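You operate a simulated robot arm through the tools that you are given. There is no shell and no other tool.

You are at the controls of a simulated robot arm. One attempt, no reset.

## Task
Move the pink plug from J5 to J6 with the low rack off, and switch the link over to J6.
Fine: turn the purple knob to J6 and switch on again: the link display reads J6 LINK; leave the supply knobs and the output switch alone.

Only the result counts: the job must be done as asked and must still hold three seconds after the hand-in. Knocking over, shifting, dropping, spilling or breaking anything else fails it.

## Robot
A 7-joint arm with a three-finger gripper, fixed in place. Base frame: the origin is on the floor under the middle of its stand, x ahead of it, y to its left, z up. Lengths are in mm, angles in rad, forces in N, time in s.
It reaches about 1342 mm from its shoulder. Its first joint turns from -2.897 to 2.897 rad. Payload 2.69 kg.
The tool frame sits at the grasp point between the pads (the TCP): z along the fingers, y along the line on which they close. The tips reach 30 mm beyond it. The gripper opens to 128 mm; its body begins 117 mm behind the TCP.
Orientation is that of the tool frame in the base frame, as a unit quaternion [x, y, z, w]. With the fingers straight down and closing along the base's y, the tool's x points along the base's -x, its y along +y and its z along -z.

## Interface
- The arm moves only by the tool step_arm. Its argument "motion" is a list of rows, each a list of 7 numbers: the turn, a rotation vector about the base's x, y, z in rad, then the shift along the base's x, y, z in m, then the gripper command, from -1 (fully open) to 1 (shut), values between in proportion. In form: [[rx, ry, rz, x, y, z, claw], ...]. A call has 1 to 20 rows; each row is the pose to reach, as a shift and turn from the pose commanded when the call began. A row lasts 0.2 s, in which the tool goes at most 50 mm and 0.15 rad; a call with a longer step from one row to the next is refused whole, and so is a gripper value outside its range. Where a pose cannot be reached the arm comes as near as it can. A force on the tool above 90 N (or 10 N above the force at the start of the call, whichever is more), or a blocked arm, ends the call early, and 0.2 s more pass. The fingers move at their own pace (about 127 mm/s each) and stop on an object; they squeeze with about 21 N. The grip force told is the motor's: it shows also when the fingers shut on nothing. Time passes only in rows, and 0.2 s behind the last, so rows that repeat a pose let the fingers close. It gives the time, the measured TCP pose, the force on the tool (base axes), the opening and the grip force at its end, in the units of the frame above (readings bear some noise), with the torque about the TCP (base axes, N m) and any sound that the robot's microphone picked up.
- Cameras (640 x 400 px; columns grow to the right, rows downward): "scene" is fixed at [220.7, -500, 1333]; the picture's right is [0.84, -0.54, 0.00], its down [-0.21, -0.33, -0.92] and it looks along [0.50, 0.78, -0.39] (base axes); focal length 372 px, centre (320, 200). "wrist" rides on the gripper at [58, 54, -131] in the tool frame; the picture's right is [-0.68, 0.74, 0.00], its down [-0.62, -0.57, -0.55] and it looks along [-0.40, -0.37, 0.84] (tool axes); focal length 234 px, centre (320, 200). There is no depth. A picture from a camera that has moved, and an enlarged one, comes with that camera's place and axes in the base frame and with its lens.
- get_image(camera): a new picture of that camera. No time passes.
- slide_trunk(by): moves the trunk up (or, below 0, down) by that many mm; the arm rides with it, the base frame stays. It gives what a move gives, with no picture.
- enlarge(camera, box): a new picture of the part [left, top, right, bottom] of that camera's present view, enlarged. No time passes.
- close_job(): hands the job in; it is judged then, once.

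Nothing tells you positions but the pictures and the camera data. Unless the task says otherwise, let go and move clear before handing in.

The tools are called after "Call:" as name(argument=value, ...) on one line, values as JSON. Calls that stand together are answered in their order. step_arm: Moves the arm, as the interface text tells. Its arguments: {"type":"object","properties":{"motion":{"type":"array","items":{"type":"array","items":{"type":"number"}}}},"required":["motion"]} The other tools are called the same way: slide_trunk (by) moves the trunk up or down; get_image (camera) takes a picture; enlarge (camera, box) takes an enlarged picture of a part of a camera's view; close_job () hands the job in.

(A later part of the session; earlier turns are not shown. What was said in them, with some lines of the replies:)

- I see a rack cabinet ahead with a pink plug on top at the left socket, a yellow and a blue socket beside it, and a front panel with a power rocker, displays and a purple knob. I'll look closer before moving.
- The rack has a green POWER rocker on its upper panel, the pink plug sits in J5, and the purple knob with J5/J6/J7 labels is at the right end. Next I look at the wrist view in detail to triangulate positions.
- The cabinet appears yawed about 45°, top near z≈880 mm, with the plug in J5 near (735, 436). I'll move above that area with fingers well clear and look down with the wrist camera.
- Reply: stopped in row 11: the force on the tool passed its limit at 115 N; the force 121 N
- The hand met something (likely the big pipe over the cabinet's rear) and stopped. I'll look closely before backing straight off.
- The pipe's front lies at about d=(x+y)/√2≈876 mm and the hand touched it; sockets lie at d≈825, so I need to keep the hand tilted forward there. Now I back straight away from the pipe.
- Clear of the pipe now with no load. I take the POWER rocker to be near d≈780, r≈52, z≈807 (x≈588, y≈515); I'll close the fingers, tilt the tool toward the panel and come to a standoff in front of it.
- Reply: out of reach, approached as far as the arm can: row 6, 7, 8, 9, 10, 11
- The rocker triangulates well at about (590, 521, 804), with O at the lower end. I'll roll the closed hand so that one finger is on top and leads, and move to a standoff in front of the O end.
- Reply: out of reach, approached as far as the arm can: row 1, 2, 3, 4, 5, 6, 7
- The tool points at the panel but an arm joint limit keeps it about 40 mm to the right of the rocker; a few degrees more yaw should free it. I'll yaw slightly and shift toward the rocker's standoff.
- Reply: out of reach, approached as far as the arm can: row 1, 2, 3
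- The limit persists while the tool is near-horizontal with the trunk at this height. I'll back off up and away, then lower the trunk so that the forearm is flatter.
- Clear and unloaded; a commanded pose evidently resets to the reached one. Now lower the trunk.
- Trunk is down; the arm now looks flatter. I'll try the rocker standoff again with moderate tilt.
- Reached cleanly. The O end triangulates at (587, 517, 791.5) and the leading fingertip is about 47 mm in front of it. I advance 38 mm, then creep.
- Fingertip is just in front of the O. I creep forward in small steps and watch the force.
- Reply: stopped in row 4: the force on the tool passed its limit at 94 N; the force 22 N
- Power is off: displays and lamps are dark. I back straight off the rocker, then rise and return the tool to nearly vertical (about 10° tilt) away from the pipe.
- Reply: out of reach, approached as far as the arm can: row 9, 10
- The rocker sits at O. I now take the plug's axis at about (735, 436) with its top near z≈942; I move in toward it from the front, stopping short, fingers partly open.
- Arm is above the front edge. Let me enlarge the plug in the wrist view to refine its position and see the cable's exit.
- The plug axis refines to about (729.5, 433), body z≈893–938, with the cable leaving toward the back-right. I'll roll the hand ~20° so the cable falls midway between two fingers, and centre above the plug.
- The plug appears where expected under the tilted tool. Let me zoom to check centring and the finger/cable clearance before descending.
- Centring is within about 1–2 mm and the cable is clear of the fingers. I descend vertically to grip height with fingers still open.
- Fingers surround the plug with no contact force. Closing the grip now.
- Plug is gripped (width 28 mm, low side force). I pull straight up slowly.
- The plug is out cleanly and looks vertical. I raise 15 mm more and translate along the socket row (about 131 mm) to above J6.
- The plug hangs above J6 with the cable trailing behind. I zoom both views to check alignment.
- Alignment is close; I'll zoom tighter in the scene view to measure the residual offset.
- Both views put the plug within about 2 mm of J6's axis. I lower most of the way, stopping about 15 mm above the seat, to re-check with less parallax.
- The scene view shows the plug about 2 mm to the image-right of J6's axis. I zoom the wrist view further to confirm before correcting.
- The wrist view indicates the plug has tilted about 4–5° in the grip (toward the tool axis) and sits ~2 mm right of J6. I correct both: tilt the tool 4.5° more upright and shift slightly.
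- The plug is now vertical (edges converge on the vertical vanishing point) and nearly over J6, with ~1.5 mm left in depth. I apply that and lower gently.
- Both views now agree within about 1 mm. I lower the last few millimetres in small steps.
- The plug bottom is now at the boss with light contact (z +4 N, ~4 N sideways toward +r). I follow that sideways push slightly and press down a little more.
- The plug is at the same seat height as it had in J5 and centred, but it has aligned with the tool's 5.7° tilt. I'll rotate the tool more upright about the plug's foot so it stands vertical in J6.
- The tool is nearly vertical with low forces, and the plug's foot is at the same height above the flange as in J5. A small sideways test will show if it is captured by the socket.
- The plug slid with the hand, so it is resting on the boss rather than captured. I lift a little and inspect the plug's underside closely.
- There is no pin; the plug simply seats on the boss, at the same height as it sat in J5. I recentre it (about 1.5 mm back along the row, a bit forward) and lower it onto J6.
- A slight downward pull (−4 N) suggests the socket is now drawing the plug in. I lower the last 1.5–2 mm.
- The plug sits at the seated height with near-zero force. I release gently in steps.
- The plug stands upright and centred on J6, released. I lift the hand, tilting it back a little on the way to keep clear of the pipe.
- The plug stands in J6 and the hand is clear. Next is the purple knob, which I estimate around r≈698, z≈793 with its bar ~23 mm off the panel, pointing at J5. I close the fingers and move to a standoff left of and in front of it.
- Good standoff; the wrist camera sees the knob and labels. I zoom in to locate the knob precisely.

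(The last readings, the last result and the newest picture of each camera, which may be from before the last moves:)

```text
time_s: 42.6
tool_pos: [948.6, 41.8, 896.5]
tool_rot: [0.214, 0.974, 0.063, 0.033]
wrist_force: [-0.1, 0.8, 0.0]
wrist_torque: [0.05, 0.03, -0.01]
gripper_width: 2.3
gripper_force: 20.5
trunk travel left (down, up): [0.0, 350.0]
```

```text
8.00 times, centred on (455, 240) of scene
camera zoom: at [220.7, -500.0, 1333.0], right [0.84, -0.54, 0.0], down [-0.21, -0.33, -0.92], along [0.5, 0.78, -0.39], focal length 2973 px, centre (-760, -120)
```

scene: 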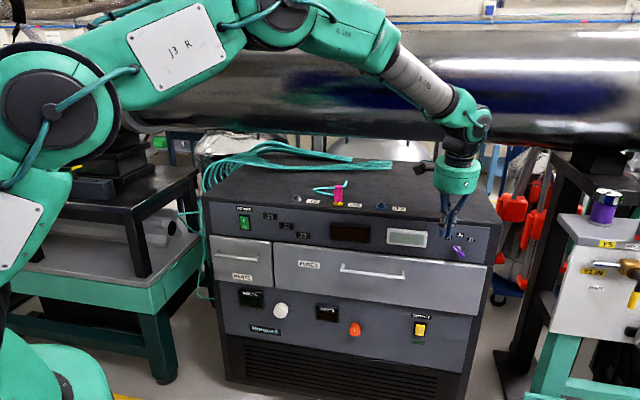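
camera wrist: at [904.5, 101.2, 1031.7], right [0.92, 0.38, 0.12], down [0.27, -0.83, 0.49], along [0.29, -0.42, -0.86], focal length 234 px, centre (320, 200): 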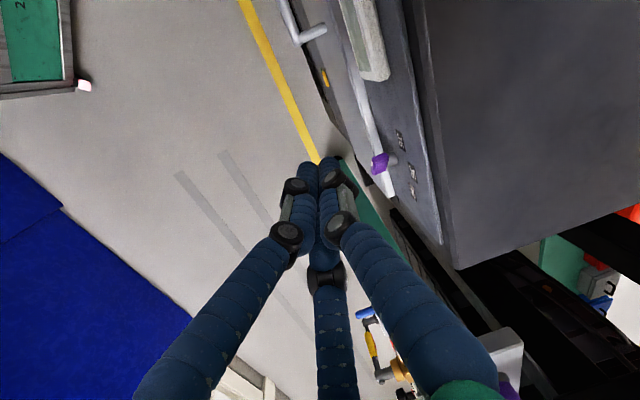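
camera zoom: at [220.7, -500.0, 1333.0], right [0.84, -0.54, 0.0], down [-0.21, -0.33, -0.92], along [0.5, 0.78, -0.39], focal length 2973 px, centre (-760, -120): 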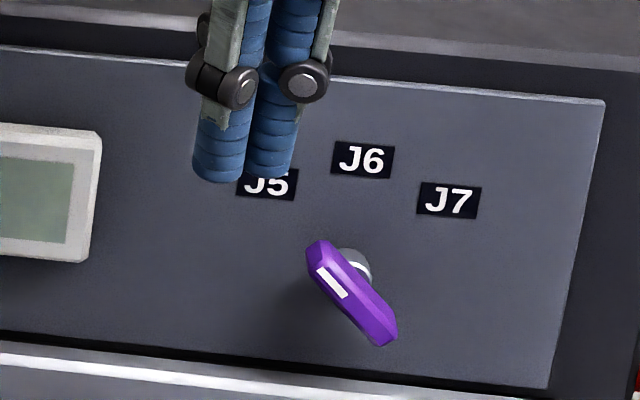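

Cross-checking the fingers against the scene camera shows a small yaw bias (~0.006 rad); corrected, the knob axis is at r≈691.4, z≈796, panel d≈783, bar centre d≈761. I bring the closed fingertips just left of the bar's upper end, tilted away from the panel.

Call:
step_arm(motion=[[0.035, -0.035, 0, 0.002, 0.002, -0.016, 1], [0.071, -0.071, 0, 0.008, 0.008, -0.032, 1], [0.106, -0.106, 0, 0.016, 0.016, -0.048, 1], [0.141, -0.141, 0, 0.024, 0.025, -0.0642, 1], [0.141, -0.141, 0, 0.0317, 0.0329, -0.0642, 1], [0.141, -0.141, 0, 0.0317, 0.0329, -0.0642, 1]])

Call:
enlarge(camera="scene", box=[425, 205, 485, 265])

Call:
enlarge(camera="wrist", box=[280, 90, 420, 210])

```text
time_s: 44.0
tool_pos: [980.2, 77.8, 833.5]
tool_rot: [0.212, 0.962, 0.145, 0.087]
wrist_force: [-0.9, -0.4, 0.5]
wrist_torque: [-0.01, 0.0, 0.0]
gripper_width: 2.1
gripper_force: 20.9
trunk travel left (down, up): [0.0, 350.0]
```

```text
6.67 times, centred on (455, 235) of scene
camera zoom: at [220.7, -500.0, 1333.0], right [0.84, -0.54, 0.0], down [-0.21, -0.33, -0.92], along [0.5, 0.78, -0.39], focal length 2477 px, centre (-580, -33)
```

zoom: 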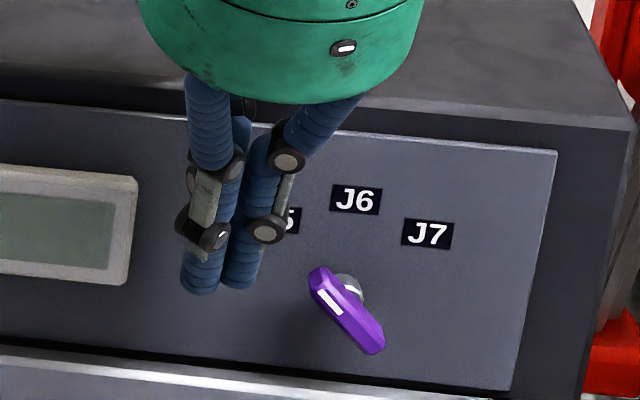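

```text
3.33 times, centred on (350, 150) of wrist
camera zoom: at [917.1, 117.0, 968.4], right [0.89, 0.35, 0.31], down [0.21, -0.89, 0.4], along [0.41, -0.29, -0.86], focal length 781 px, centre (220, 367)
```

zoom: 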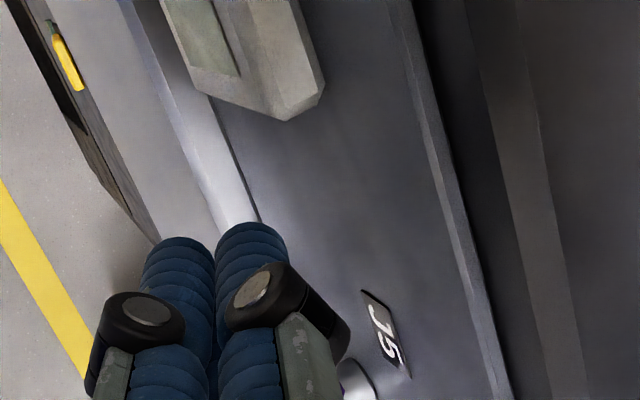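

The fingertips are left of the knob at the right height. I move right along the panel in small steps toward the bar's upper end.

Call:
step_arm(motion=[[0, 0, 0, 0.004, -0.004, 0, 1], [0, 0, 0, 0.008, -0.008, 0, 1], [0, 0, 0, 0.012, -0.012, 0, 1], [0, 0, 0, 0.014, -0.014, 0, 1], [0, 0, 0, 0.014, -0.014, 0, 1]])

Call:
enlarge(camera="scene", box=[425, 215, 485, 265])

Call:
enlarge(camera="wrist", box=[280, 90, 420, 210])

```text
time_s: 45.2
tool_pos: [993.7, 62.0, 832.9]
tool_rot: [0.212, 0.963, 0.146, 0.086]
wrist_force: [-0.3, 0.4, -0.3]
wrist_torque: [0.02, 0.02, -0.02]
gripper_width: 2.1
gripper_force: 21.0
trunk travel left (down, up): [0.0, 350.0]
```

```text
8.00 times, centred on (455, 240) of scene
camera zoom: at [220.7, -500.0, 1333.0], right [0.84, -0.54, 0.0], down [-0.21, -0.33, -0.92], along [0.5, 0.78, -0.39], focal length 2973 px, centre (-760, -120)
```

zoom: 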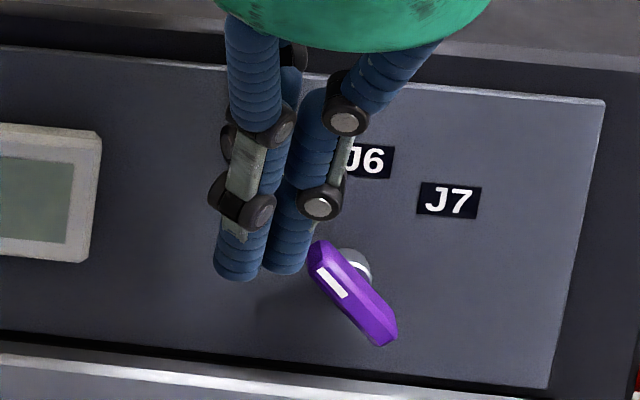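

```text
3.33 times, centred on (350, 150) of wrist
camera zoom: at [931.3, 102.4, 968.2], right [0.89, 0.35, 0.3], down [0.21, -0.89, 0.4], along [0.41, -0.29, -0.86], focal length 781 px, centre (220, 367)
```

zoom: 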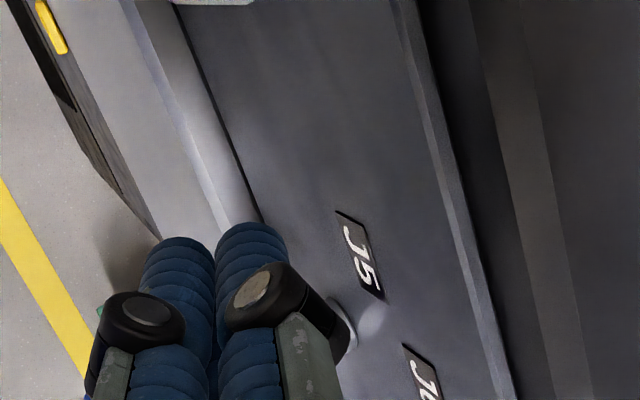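

Fingertip is about to touch the bar's upper end. I push on in 2–3 mm steps.

Call:
step_arm(motion=[[0, 0, 0, 0.002, -0.002, 0, 1], [0, 0, 0, 0.004, -0.004, 0, 1], [0, 0, 0, 0.006, -0.006, 0, 1], [0, 0, 0, 0.006, -0.006, 0, 1]])

Call:
enlarge(camera="scene", box=[425, 215, 485, 265])

```text
time_s: 46.2
tool_pos: [999.8, 57.2, 834.0]
tool_rot: [0.211, 0.963, 0.145, 0.088]
wrist_force: [-2.8, 2.4, 1.2]
wrist_torque: [0.06, -0.02, 0.02]
gripper_width: 2.5
gripper_force: 21.1
trunk travel left (down, up): [0.0, 350.0]
```

```text
8.00 times, centred on (455, 240) of scene
camera zoom: at [220.7, -500.0, 1333.0], right [0.84, -0.54, 0.0], down [-0.21, -0.33, -0.92], along [0.5, 0.78, -0.39], focal length 2973 px, centre (-760, -120)
```

zoom: 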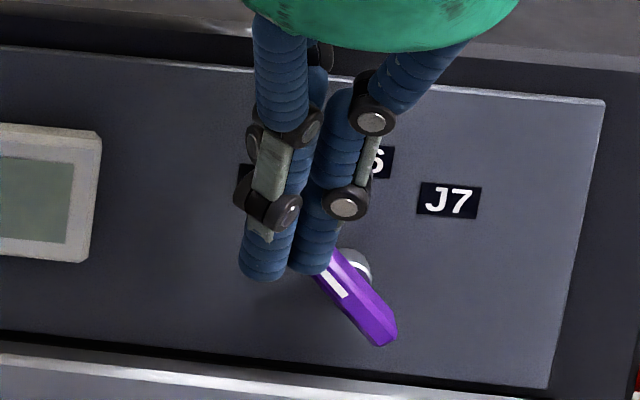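

The bar has not turned: the pushing finger seems to ride slightly in front of it. I retreat, move 5 mm closer to the panel, and try again.

Call:
step_arm(motion=[[0, 0, 0, -0.004, 0.004, 0, 1], [0, 0, 0, -0.008, 0.008, 0, 1], [0, 0, 0, -0.006, 0.01, 0, 1], [0, 0, 0, -0.0045, 0.0115, 0, 1], [0, 0, 0, -0.0045, 0.0115, 0, 1]])

Call:
enlarge(camera="scene", box=[425, 215, 485, 265])

Call:
get_image(camera="wrist")

```text
time_s: 47.4
tool_pos: [995.9, 68.2, 833.3]
tool_rot: [0.212, 0.962, 0.146, 0.087]
wrist_force: [0.3, 0.0, 0.4]
wrist_torque: [0.02, 0.02, 0.02]
gripper_width: 2.2
gripper_force: 21.1
trunk travel left (down, up): [0.0, 350.0]
```

```text
8.00 times, centred on (455, 240) of scene
camera zoom: at [220.7, -500.0, 1333.0], right [0.84, -0.54, 0.0], down [-0.21, -0.33, -0.92], along [0.5, 0.78, -0.39], focal length 2973 px, centre (-760, -120)
```

zoom: 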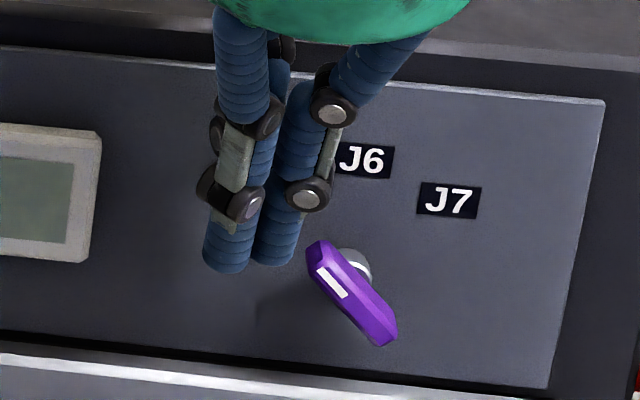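

```text
taken
camera wrist: at [932.5, 108.2, 968.2], right [0.89, 0.35, 0.3], down [0.21, -0.89, 0.4], along [0.41, -0.29, -0.86], focal length 234 px, centre (320, 200)
```

wrist: 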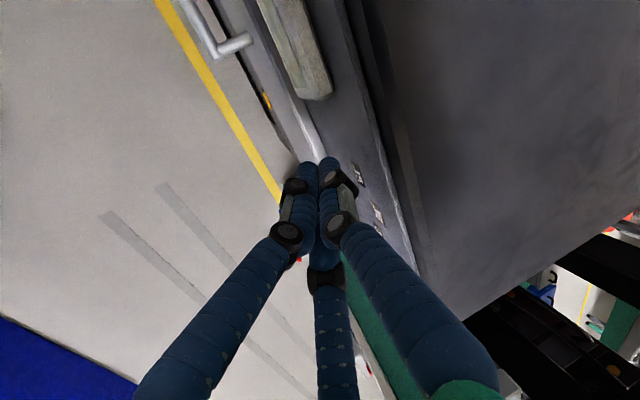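

Now the fingertip is level with the bar's depth. I push right again.

Call:
step_arm(motion=[[0, 0, 0, 0.0025, -0.0025, 0, 1], [0, 0, 0, 0.005, -0.005, 0, 1], [0, 0, 0, 0.007, -0.007, 0, 1], [0, 0, 0, 0.009, -0.009, 0, 1], [0, 0, 0, 0.009, -0.009, 0, 1]])

Call:
enlarge(camera="scene", box=[425, 215, 485, 265])

```text
time_s: 48.6
tool_pos: [1004.0, 58.4, 836.5]
tool_rot: [0.212, 0.963, 0.145, 0.088]
wrist_force: [-6.2, 4.7, 11.4]
wrist_torque: [0.01, 0.01, 0.0]
gripper_width: 2.1
gripper_force: 21.0
trunk travel left (down, up): [0.0, 350.0]
```

```text
8.00 times, centred on (455, 240) of scene
camera zoom: at [220.7, -500.0, 1333.0], right [0.84, -0.54, 0.0], down [-0.21, -0.33, -0.92], along [0.5, 0.78, -0.39], focal length 2973 px, centre (-760, -120)
```

zoom: 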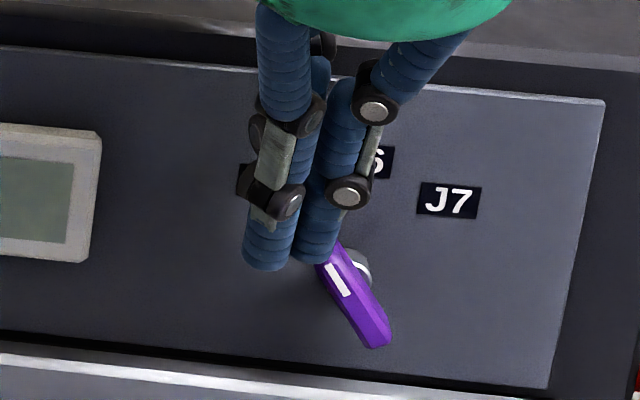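

The knob started turning but the finger is riding up on the bar's end. I back off, go 8 mm lower for a better side contact, and push again.

Call:
step_arm(motion=[[0, 0, 0, -0.004, 0.004, 0, 1], [0, 0, 0, -0.009, 0.009, 0, 1], [0, 0, 0, -0.009, 0.009, -0.006, 1], [0, 0, 0, -0.009, 0.009, -0.011, 1], [0, 0, 0, -0.009, 0.009, -0.011, 1]])

Call:
enlarge(camera="scene", box=[425, 215, 485, 265])

```text
time_s: 49.8
tool_pos: [996.0, 68.5, 823.9]
tool_rot: [0.211, 0.963, 0.145, 0.087]
wrist_force: [-0.8, 0.3, 0.2]
wrist_torque: [-0.01, 0.0, -0.01]
gripper_width: 2.4
gripper_force: 20.7
trunk travel left (down, up): [0.0, 350.0]
```

```text
8.00 times, centred on (455, 240) of scene
camera zoom: at [220.7, -500.0, 1333.0], right [0.84, -0.54, 0.0], down [-0.21, -0.33, -0.92], along [0.5, 0.78, -0.39], focal length 2973 px, centre (-760, -120)
```

zoom: 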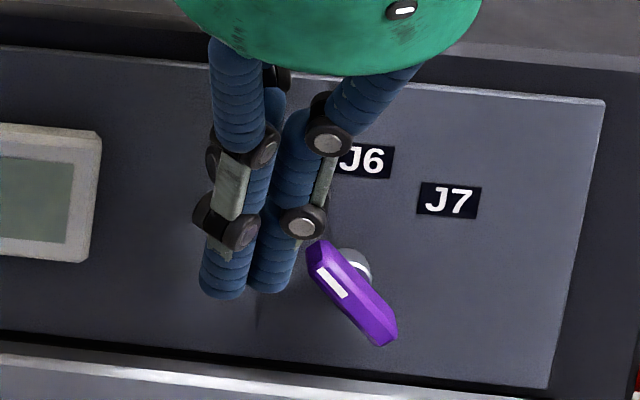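

The knob sprang back to its J5 detent; the finger is now well placed beside the bar. I push right again, further this time.

Call:
step_arm(motion=[[0, 0, 0, 0.003, -0.003, 0, 1], [0, 0, 0, 0.006, -0.006, 0, 1], [0, 0, 0, 0.008, -0.008, 0, 1], [0, 0, 0, 0.01, -0.01, 0, 1], [0, 0, 0, 0.01, -0.01, 0, 1]])

Call:
enlarge(camera="scene", box=[425, 215, 485, 265])

```text
time_s: 51.0
tool_pos: [1006.9, 58.2, 824.3]
tool_rot: [0.212, 0.962, 0.146, 0.087]
wrist_force: [0.4, -0.3, -0.1]
wrist_torque: [-0.01, 0.0, -0.02]
gripper_width: 2.1
gripper_force: 21.3
trunk travel left (down, up): [0.0, 350.0]
```

```text
8.00 times, centred on (455, 240) of scene
camera zoom: at [220.7, -500.0, 1333.0], right [0.84, -0.54, 0.0], down [-0.21, -0.33, -0.92], along [0.5, 0.78, -0.39], focal length 2973 px, centre (-760, -120)
```

zoom: 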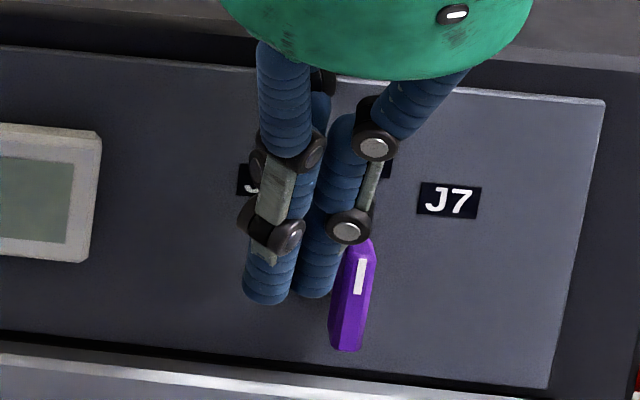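

The knob snapped upright to J6. I retreat left away from it, then straight out from the panel.

Call:
step_arm(motion=[[0, 0, 0, -0.006, 0.006, 0, 1], [0, 0, 0, -0.012, 0.012, 0, 1], [0, 0, 0, -0.03, -0.006, 0.005, 1], [0, 0, 0, -0.055, -0.031, 0.01, 1], [0, 0, 0, -0.08, -0.056, 0.02, 1], [0, 0, 0, -0.08, -0.056, 0.02, 1]])

Call:
enlarge(camera="scene", box=[425, 215, 485, 265])

Call:
get_image(camera="scene")

```text
time_s: 52.4
tool_pos: [926.2, 2.8, 844.3]
tool_rot: [0.211, 0.963, 0.145, 0.087]
wrist_force: [0.2, -1.2, -0.4]
wrist_torque: [0.04, 0.03, 0.01]
gripper_width: 2.1
gripper_force: 21.5
trunk travel left (down, up): [0.0, 350.0]
```

```text
8.00 times, centred on (455, 240) of scene
camera zoom: at [220.7, -500.0, 1333.0], right [0.84, -0.54, 0.0], down [-0.21, -0.33, -0.92], along [0.5, 0.78, -0.39], focal length 2973 px, centre (-760, -120)
```

zoom: 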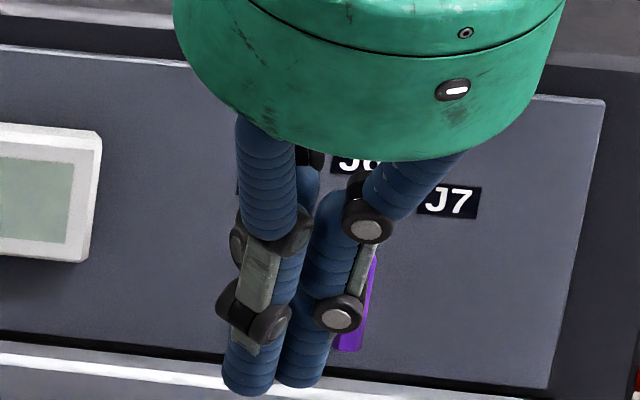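

```text
taken
```

scene: 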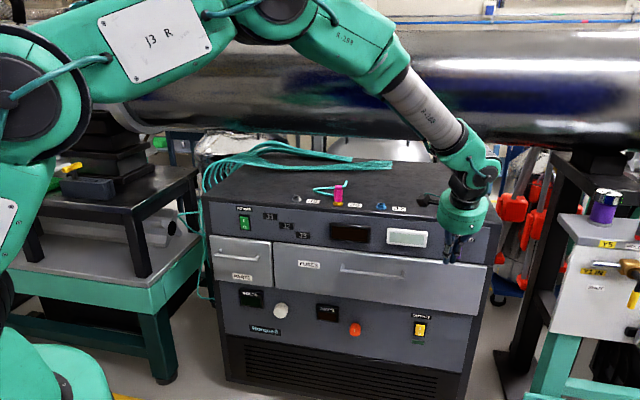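

The knob points at J6 and the hand is clear. Now I travel along the front back to the POWER rocker, changing to a 45° tilt with one finger leading, to press the I end.

Call:
step_arm(motion=[[0.0313, -0.013, -0.0218, -0.0288, 0.0321, 0.0004, 1], [0.0627, -0.0261, -0.0437, -0.0576, 0.0642, 0.0008, 1], [0.0941, -0.0392, -0.0655, -0.0863, 0.0964, 0.0012, 1], [0.1254, -0.0522, -0.0873, -0.1151, 0.1285, 0.0016, 1], [0.1567, -0.0652, -0.1092, -0.1439, 0.1606, 0.002, 1], [0.1881, -0.0783, -0.131, -0.1727, 0.1927, 0.0024, 1], [0.2195, -0.0914, -0.1529, -0.2015, 0.2249, 0.0029, 1], [0.2508, -0.1044, -0.1747, -0.2302, 0.257, 0.0033, 1], [0.2821, -0.1175, -0.1965, -0.259, 0.2891, 0.0037, 1], [0.3135, -0.1305, -0.2184, -0.2878, 0.3212, 0.0041, 1], [0.3449, -0.1436, -0.2402, -0.3166, 0.3533, 0.0045, 1], [0.3762, -0.1566, -0.262, -0.3453, 0.3855, 0.0049, 1], [0.4076, -0.1697, -0.2839, -0.3741, 0.4176, 0.0053, 1], [0.4389, -0.1827, -0.3057, -0.4029, 0.4497, 0.0057, 1], [0.4389, -0.1827, -0.3057, -0.4029, 0.4497, 0.0057, 1]])

Call:
get_image(camera="scene")

Call:
get_image(camera="wrist")

Call:
enlarge(camera="scene", box=[370, 170, 490, 270])

```text
time_s: 55.6
tool_pos: [522.7, 450.8, 848.9]
tool_rot: [0.355, 0.853, 0.354, 0.147]
wrist_force: [-0.3, 0.1, 0.3]
wrist_torque: [0.0, 0.02, -0.01]
gripper_width: 2.3
gripper_force: 21.1
trunk travel left (down, up): [0.0, 350.0]
```

```text
taken
```

scene: 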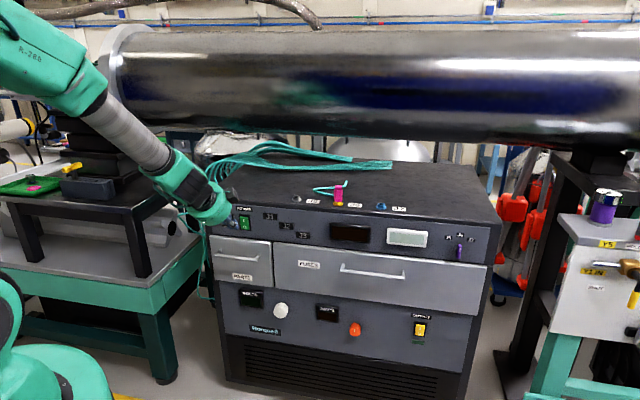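

```text
taken
camera wrist: at [441.4, 454.1, 980.0], right [0.85, -0.11, 0.52], down [-0.12, -0.99, -0.01], along [0.52, -0.05, -0.85], focal length 234 px, centre (320, 200)
```

wrist: 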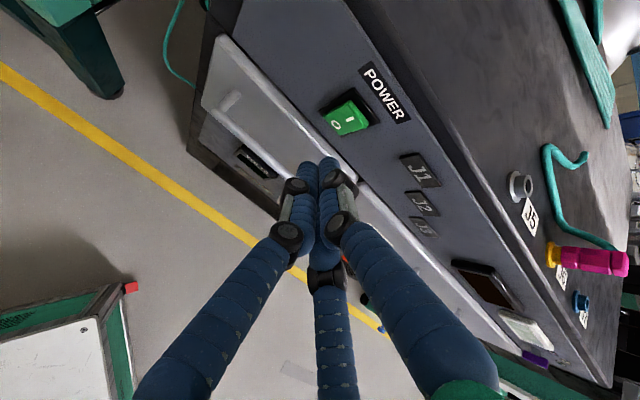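

```text
4.00 times, centred on (430, 220) of scene
camera zoom: at [220.7, -500.0, 1333.0], right [0.84, -0.54, 0.0], down [-0.21, -0.33, -0.92], along [0.5, 0.78, -0.39], focal length 1486 px, centre (-120, 120)
```

zoom: 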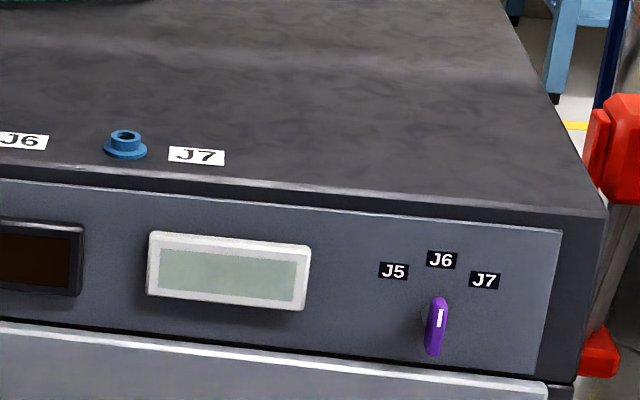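

Knob clearly at J6 and the plug is still upright in J6. I zoom on the rocker to locate its I end.

Call:
enlarge(camera="wrist", box=[300, 80, 400, 180])

Call:
enlarge(camera="scene", box=[215, 195, 275, 245])

```text
4.00 times, centred on (350, 130) of wrist
camera zoom: at [441.4, 454.1, 980.0], right [0.85, -0.11, 0.52], down [-0.12, -0.99, -0.01], along [0.52, -0.05, -0.85], focal length 937 px, centre (200, 480)
```

zoom: 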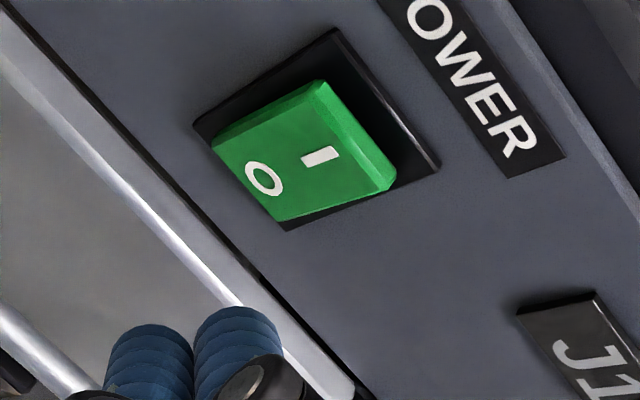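

```text
8.00 times, centred on (245, 220) of scene
camera zoom: at [220.7, -500.0, 1333.0], right [0.84, -0.54, 0.0], down [-0.21, -0.33, -0.92], along [0.5, 0.78, -0.39], focal length 2973 px, centre (920, 40)
```

zoom: 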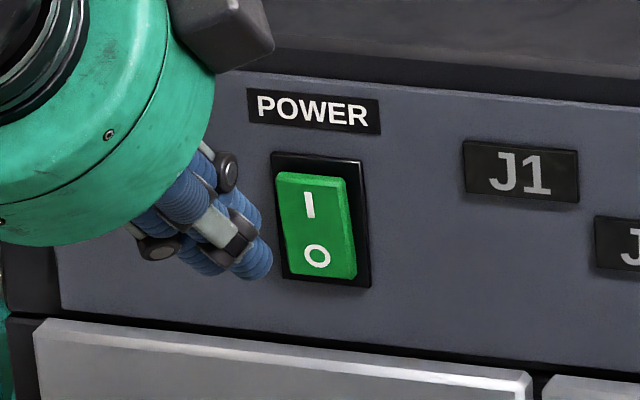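

The I end triangulates at (577, 510, 821) with both views agreeing. I advance to ~14 mm in front of it at the right height.

Call:
step_arm(motion=[[0, 0, 0, 0.0, 0.005, -0.009, 1], [0, 0, 0, 0.008, 0.0125, -0.018, 1], [0, 0, 0, 0.0155, 0.02, -0.018, 1], [0, 0, 0, 0.0223, 0.0271, -0.018, 1], [0, 0, 0, 0.0223, 0.0271, -0.018, 1]])

Call:
enlarge(camera="wrist", box=[280, 90, 400, 210])

Call:
enlarge(camera="scene", box=[215, 195, 275, 245])

```text
time_s: 56.8
tool_pos: [544.3, 477.3, 830.7]
tool_rot: [0.355, 0.853, 0.355, 0.146]
wrist_force: [-0.8, -0.2, 0.3]
wrist_torque: [0.02, 0.01, -0.01]
gripper_width: 2.3
gripper_force: 21.0
trunk travel left (down, up): [0.0, 350.0]
```

```text
3.33 times, centred on (340, 150) of wrist
camera zoom: at [463.9, 480.8, 961.7], right [0.85, -0.11, 0.52], down [-0.12, -0.99, -0.01], along [0.52, -0.05, -0.85], focal length 781 px, centre (253, 367)
```

zoom: 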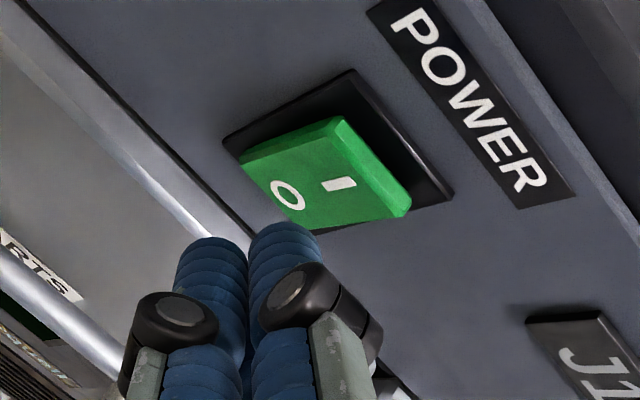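

```text
8.00 times, centred on (245, 220) of scene
camera zoom: at [220.7, -500.0, 1333.0], right [0.84, -0.54, 0.0], down [-0.21, -0.33, -0.92], along [0.5, 0.78, -0.39], focal length 2973 px, centre (920, 40)
```

zoom: 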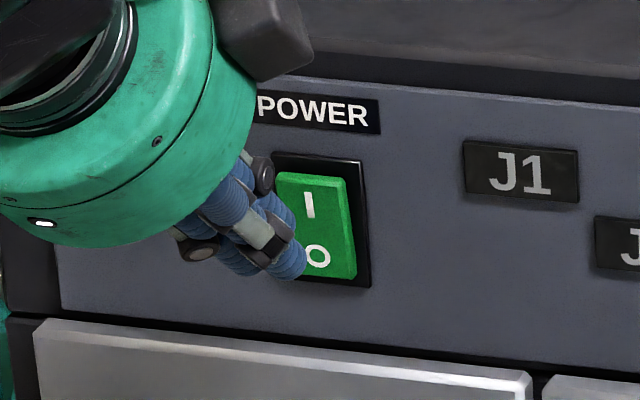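

The leading finger is lined up with the I. I creep forward, pressing until the rocker flips.

Call:
step_arm(motion=[[0, 0, 0, 0.005, 0.005, 0, 1], [0, 0, 0, 0.009, 0.009, 0, 1], [0, 0, 0, 0.0115, 0.0115, 0, 1], [0, 0, 0, 0.013, 0.013, 0, 1], [0, 0, 0, 0.0145, 0.0145, 0, 1]])

Call:
enlarge(camera="wrist", box=[280, 90, 400, 210])

Call:
get_image(camera="scene")

```text
time_s: 58.0
tool_pos: [559.0, 492.6, 830.7]
tool_rot: [0.355, 0.853, 0.354, 0.146]
wrist_force: [0.5, 0.0, 0.1]
wrist_torque: [0.0, -0.02, -0.01]
gripper_width: 2.1
gripper_force: 21.1
trunk travel left (down, up): [0.0, 350.0]
```

```text
3.33 times, centred on (340, 150) of wrist
camera zoom: at [477.9, 495.7, 961.6], right [0.85, -0.11, 0.52], down [-0.12, -0.99, -0.01], along [0.52, -0.05, -0.85], focal length 781 px, centre (253, 367)
```

zoom: 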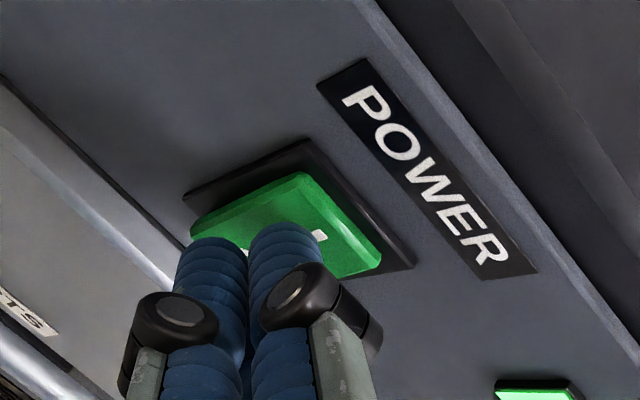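

```text
taken
```

scene: 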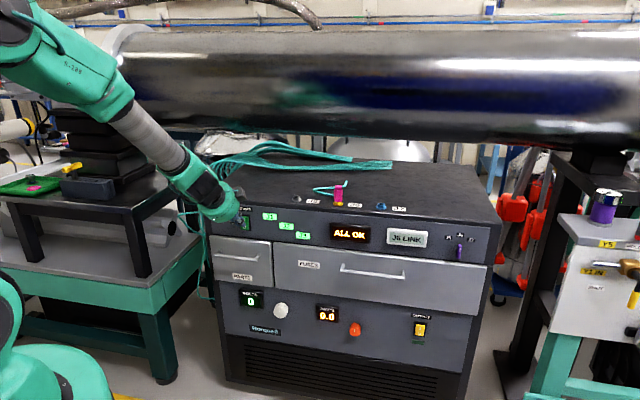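

Power came back on without any residual force. I check the displays, then retreat.

Call:
enlarge(camera="scene", box=[250, 170, 490, 270])

Call:
step_arm(motion=[[0, 0, 0, -0.015, -0.015, 0.0, 1], [0, 0, 0, -0.035, -0.035, 0.0, 1], [0, 0, 0, -0.055, -0.06, 0.005, 1], [-0.05, 0.05, 0, -0.05, -0.085, 0.03, 1], [-0.1, 0.1, 0, -0.045, -0.11, 0.06, 1], [-0.15, 0.15, 0, -0.04, -0.13, 0.09, 1], [-0.15, 0.15, 0, -0.04, -0.13, 0.09, 1]])

Call:
get_image(camera="scene")

Call:
enlarge(camera="scene", box=[360, 200, 480, 280])

Call:
enlarge(camera="scene", box=[310, 165, 370, 215])

Call:
enlarge(camera="scene", box=[220, 280, 460, 350])

```text
2.67 times, centred on (370, 220) of scene
camera zoom: at [220.7, -500.0, 1333.0], right [0.84, -0.54, 0.0], down [-0.21, -0.33, -0.92], along [0.5, 0.78, -0.39], focal length 991 px, centre (187, 147)
```

zoom: 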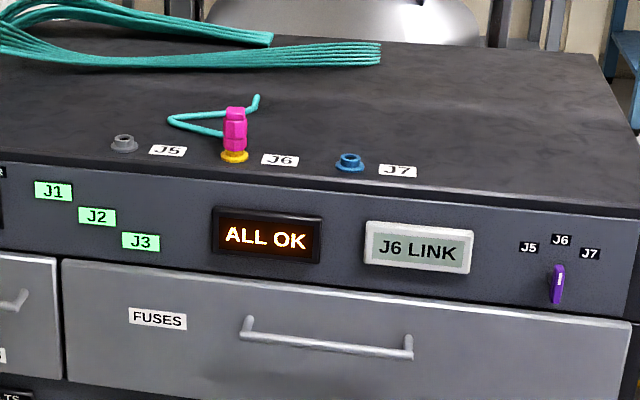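

```text
time_s: 59.6
tool_pos: [519.6, 362.3, 917.5]
tool_rot: [0.368, 0.886, 0.261, 0.108]
wrist_force: [1.1, -0.1, 1.2]
wrist_torque: [-0.06, 0.09, 0.04]
gripper_width: 2.2
gripper_force: 20.7
trunk travel left (down, up): [0.0, 350.0]
```

```text
taken
```

scene: 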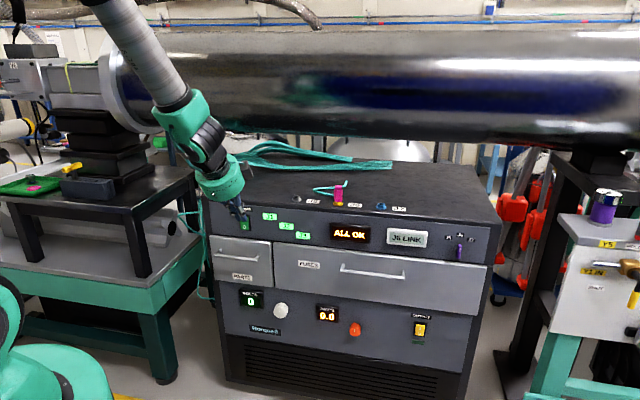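

```text
5.00 times, centred on (420, 240) of scene
camera zoom: at [220.7, -500.0, 1333.0], right [0.84, -0.54, 0.0], down [-0.21, -0.33, -0.92], along [0.5, 0.78, -0.39], focal length 1858 px, centre (-180, 0)
```

zoom: 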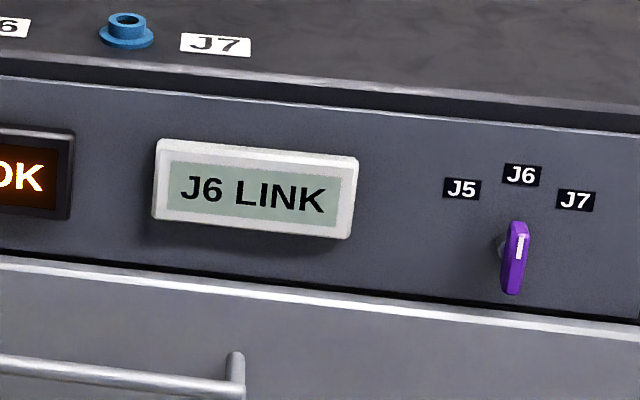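

```text
8.00 times, centred on (340, 190) of scene
camera zoom: at [220.7, -500.0, 1333.0], right [0.84, -0.54, 0.0], down [-0.21, -0.33, -0.92], along [0.5, 0.78, -0.39], focal length 2973 px, centre (160, 280)
```

zoom: 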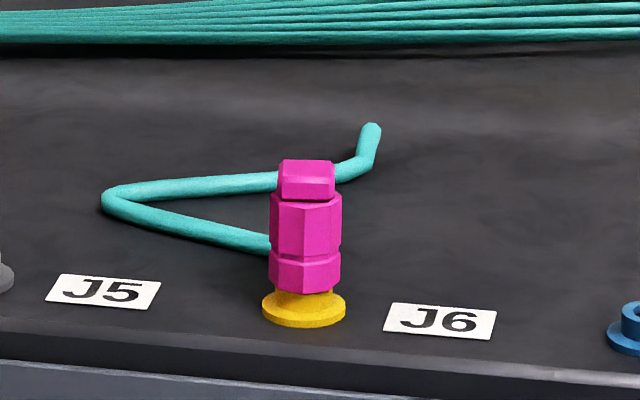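

```text
2.67 times, centred on (340, 315) of scene
camera zoom: at [220.7, -500.0, 1333.0], right [0.84, -0.54, 0.0], down [-0.21, -0.33, -0.92], along [0.5, 0.78, -0.39], focal length 991 px, centre (267, -107)
```

zoom: 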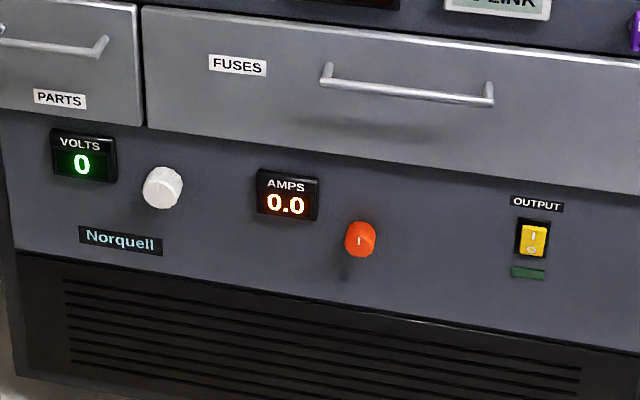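

Display reads J6 LINK, ALL OK is lit, the plug is upright in J6, and the supply panel is unchanged. I retreat a bit further, take a last look, then hand in.

Call:
step_arm(motion=[[0, 0, 0, 0.0, -0.02, 0.03, 1], [0, 0, 0, 0.0, -0.04, 0.06, 1], [0, 0, 0, 0.0, -0.06, 0.09, 1], [0, 0, 0, 0.0, -0.06, 0.09, 1], [0, 0, 0, 0.0, -0.06, 0.09, 1], [0, 0, 0, 0.0, -0.06, 0.09, 1]])

Call:
get_image(camera="scene")

Call:
enlarge(camera="scene", box=[200, 160, 500, 290])

```text
time_s: 61.0
tool_pos: [519.2, 302.8, 1011.3]
tool_rot: [0.367, 0.886, 0.262, 0.108]
wrist_force: [0.2, -0.4, -0.5]
wrist_torque: [0.0, 0.01, 0.0]
gripper_width: 2.3
gripper_force: 21.1
trunk travel left (down, up): [0.0, 350.0]
```

```text
taken
```

scene: 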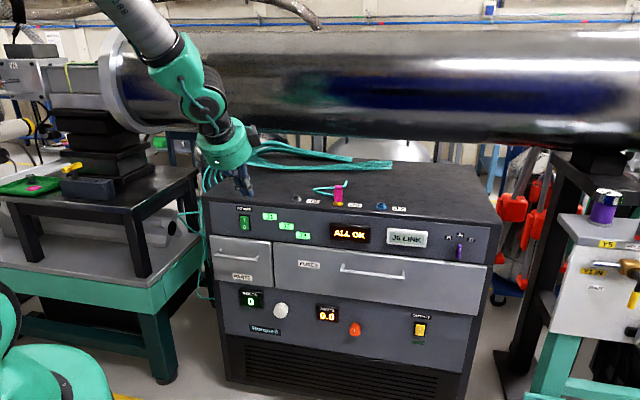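

```text
2.13 times, centred on (350, 225) of scene
camera zoom: at [220.7, -500.0, 1333.0], right [0.84, -0.54, 0.0], down [-0.21, -0.33, -0.92], along [0.5, 0.78, -0.39], focal length 793 px, centre (256, 147)
```

zoom: 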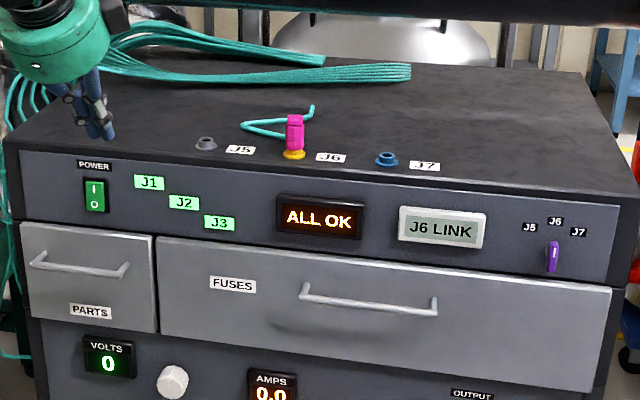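

The rack is powered again and shows ALL OK and J6 LINK. The plug is in J6, the knob is at J6, and the arm is clear, so I hand the job in.

Call:
close_job()

```text
The job is handed in.
```

The pink plug is now in J6, the purple knob is at J6, and the rack is back on. At hand-in the link display read J6 LINK and the panel read ALL OK. The power was off for the whole plug move and the knob turn. The supply knobs and the output switch were not touched.

- **Pipe contact:** early on, before any of the switching, the hand ran into the large pipe above the cabinet. The stop tripped at about 115 N. I backed straight off and nothing looked moved in the pictures afterwards, but I had no way to check the pipe beyond that.
- **Plug seating:** the plug has no visible pin and simply stands on the socket. It stayed upright and centred on J6 after release, at about the same height as it had in J5.

The arm is clear of the rack with its fingers closed. I lowered the trunk 150 mm for reach and left it there.
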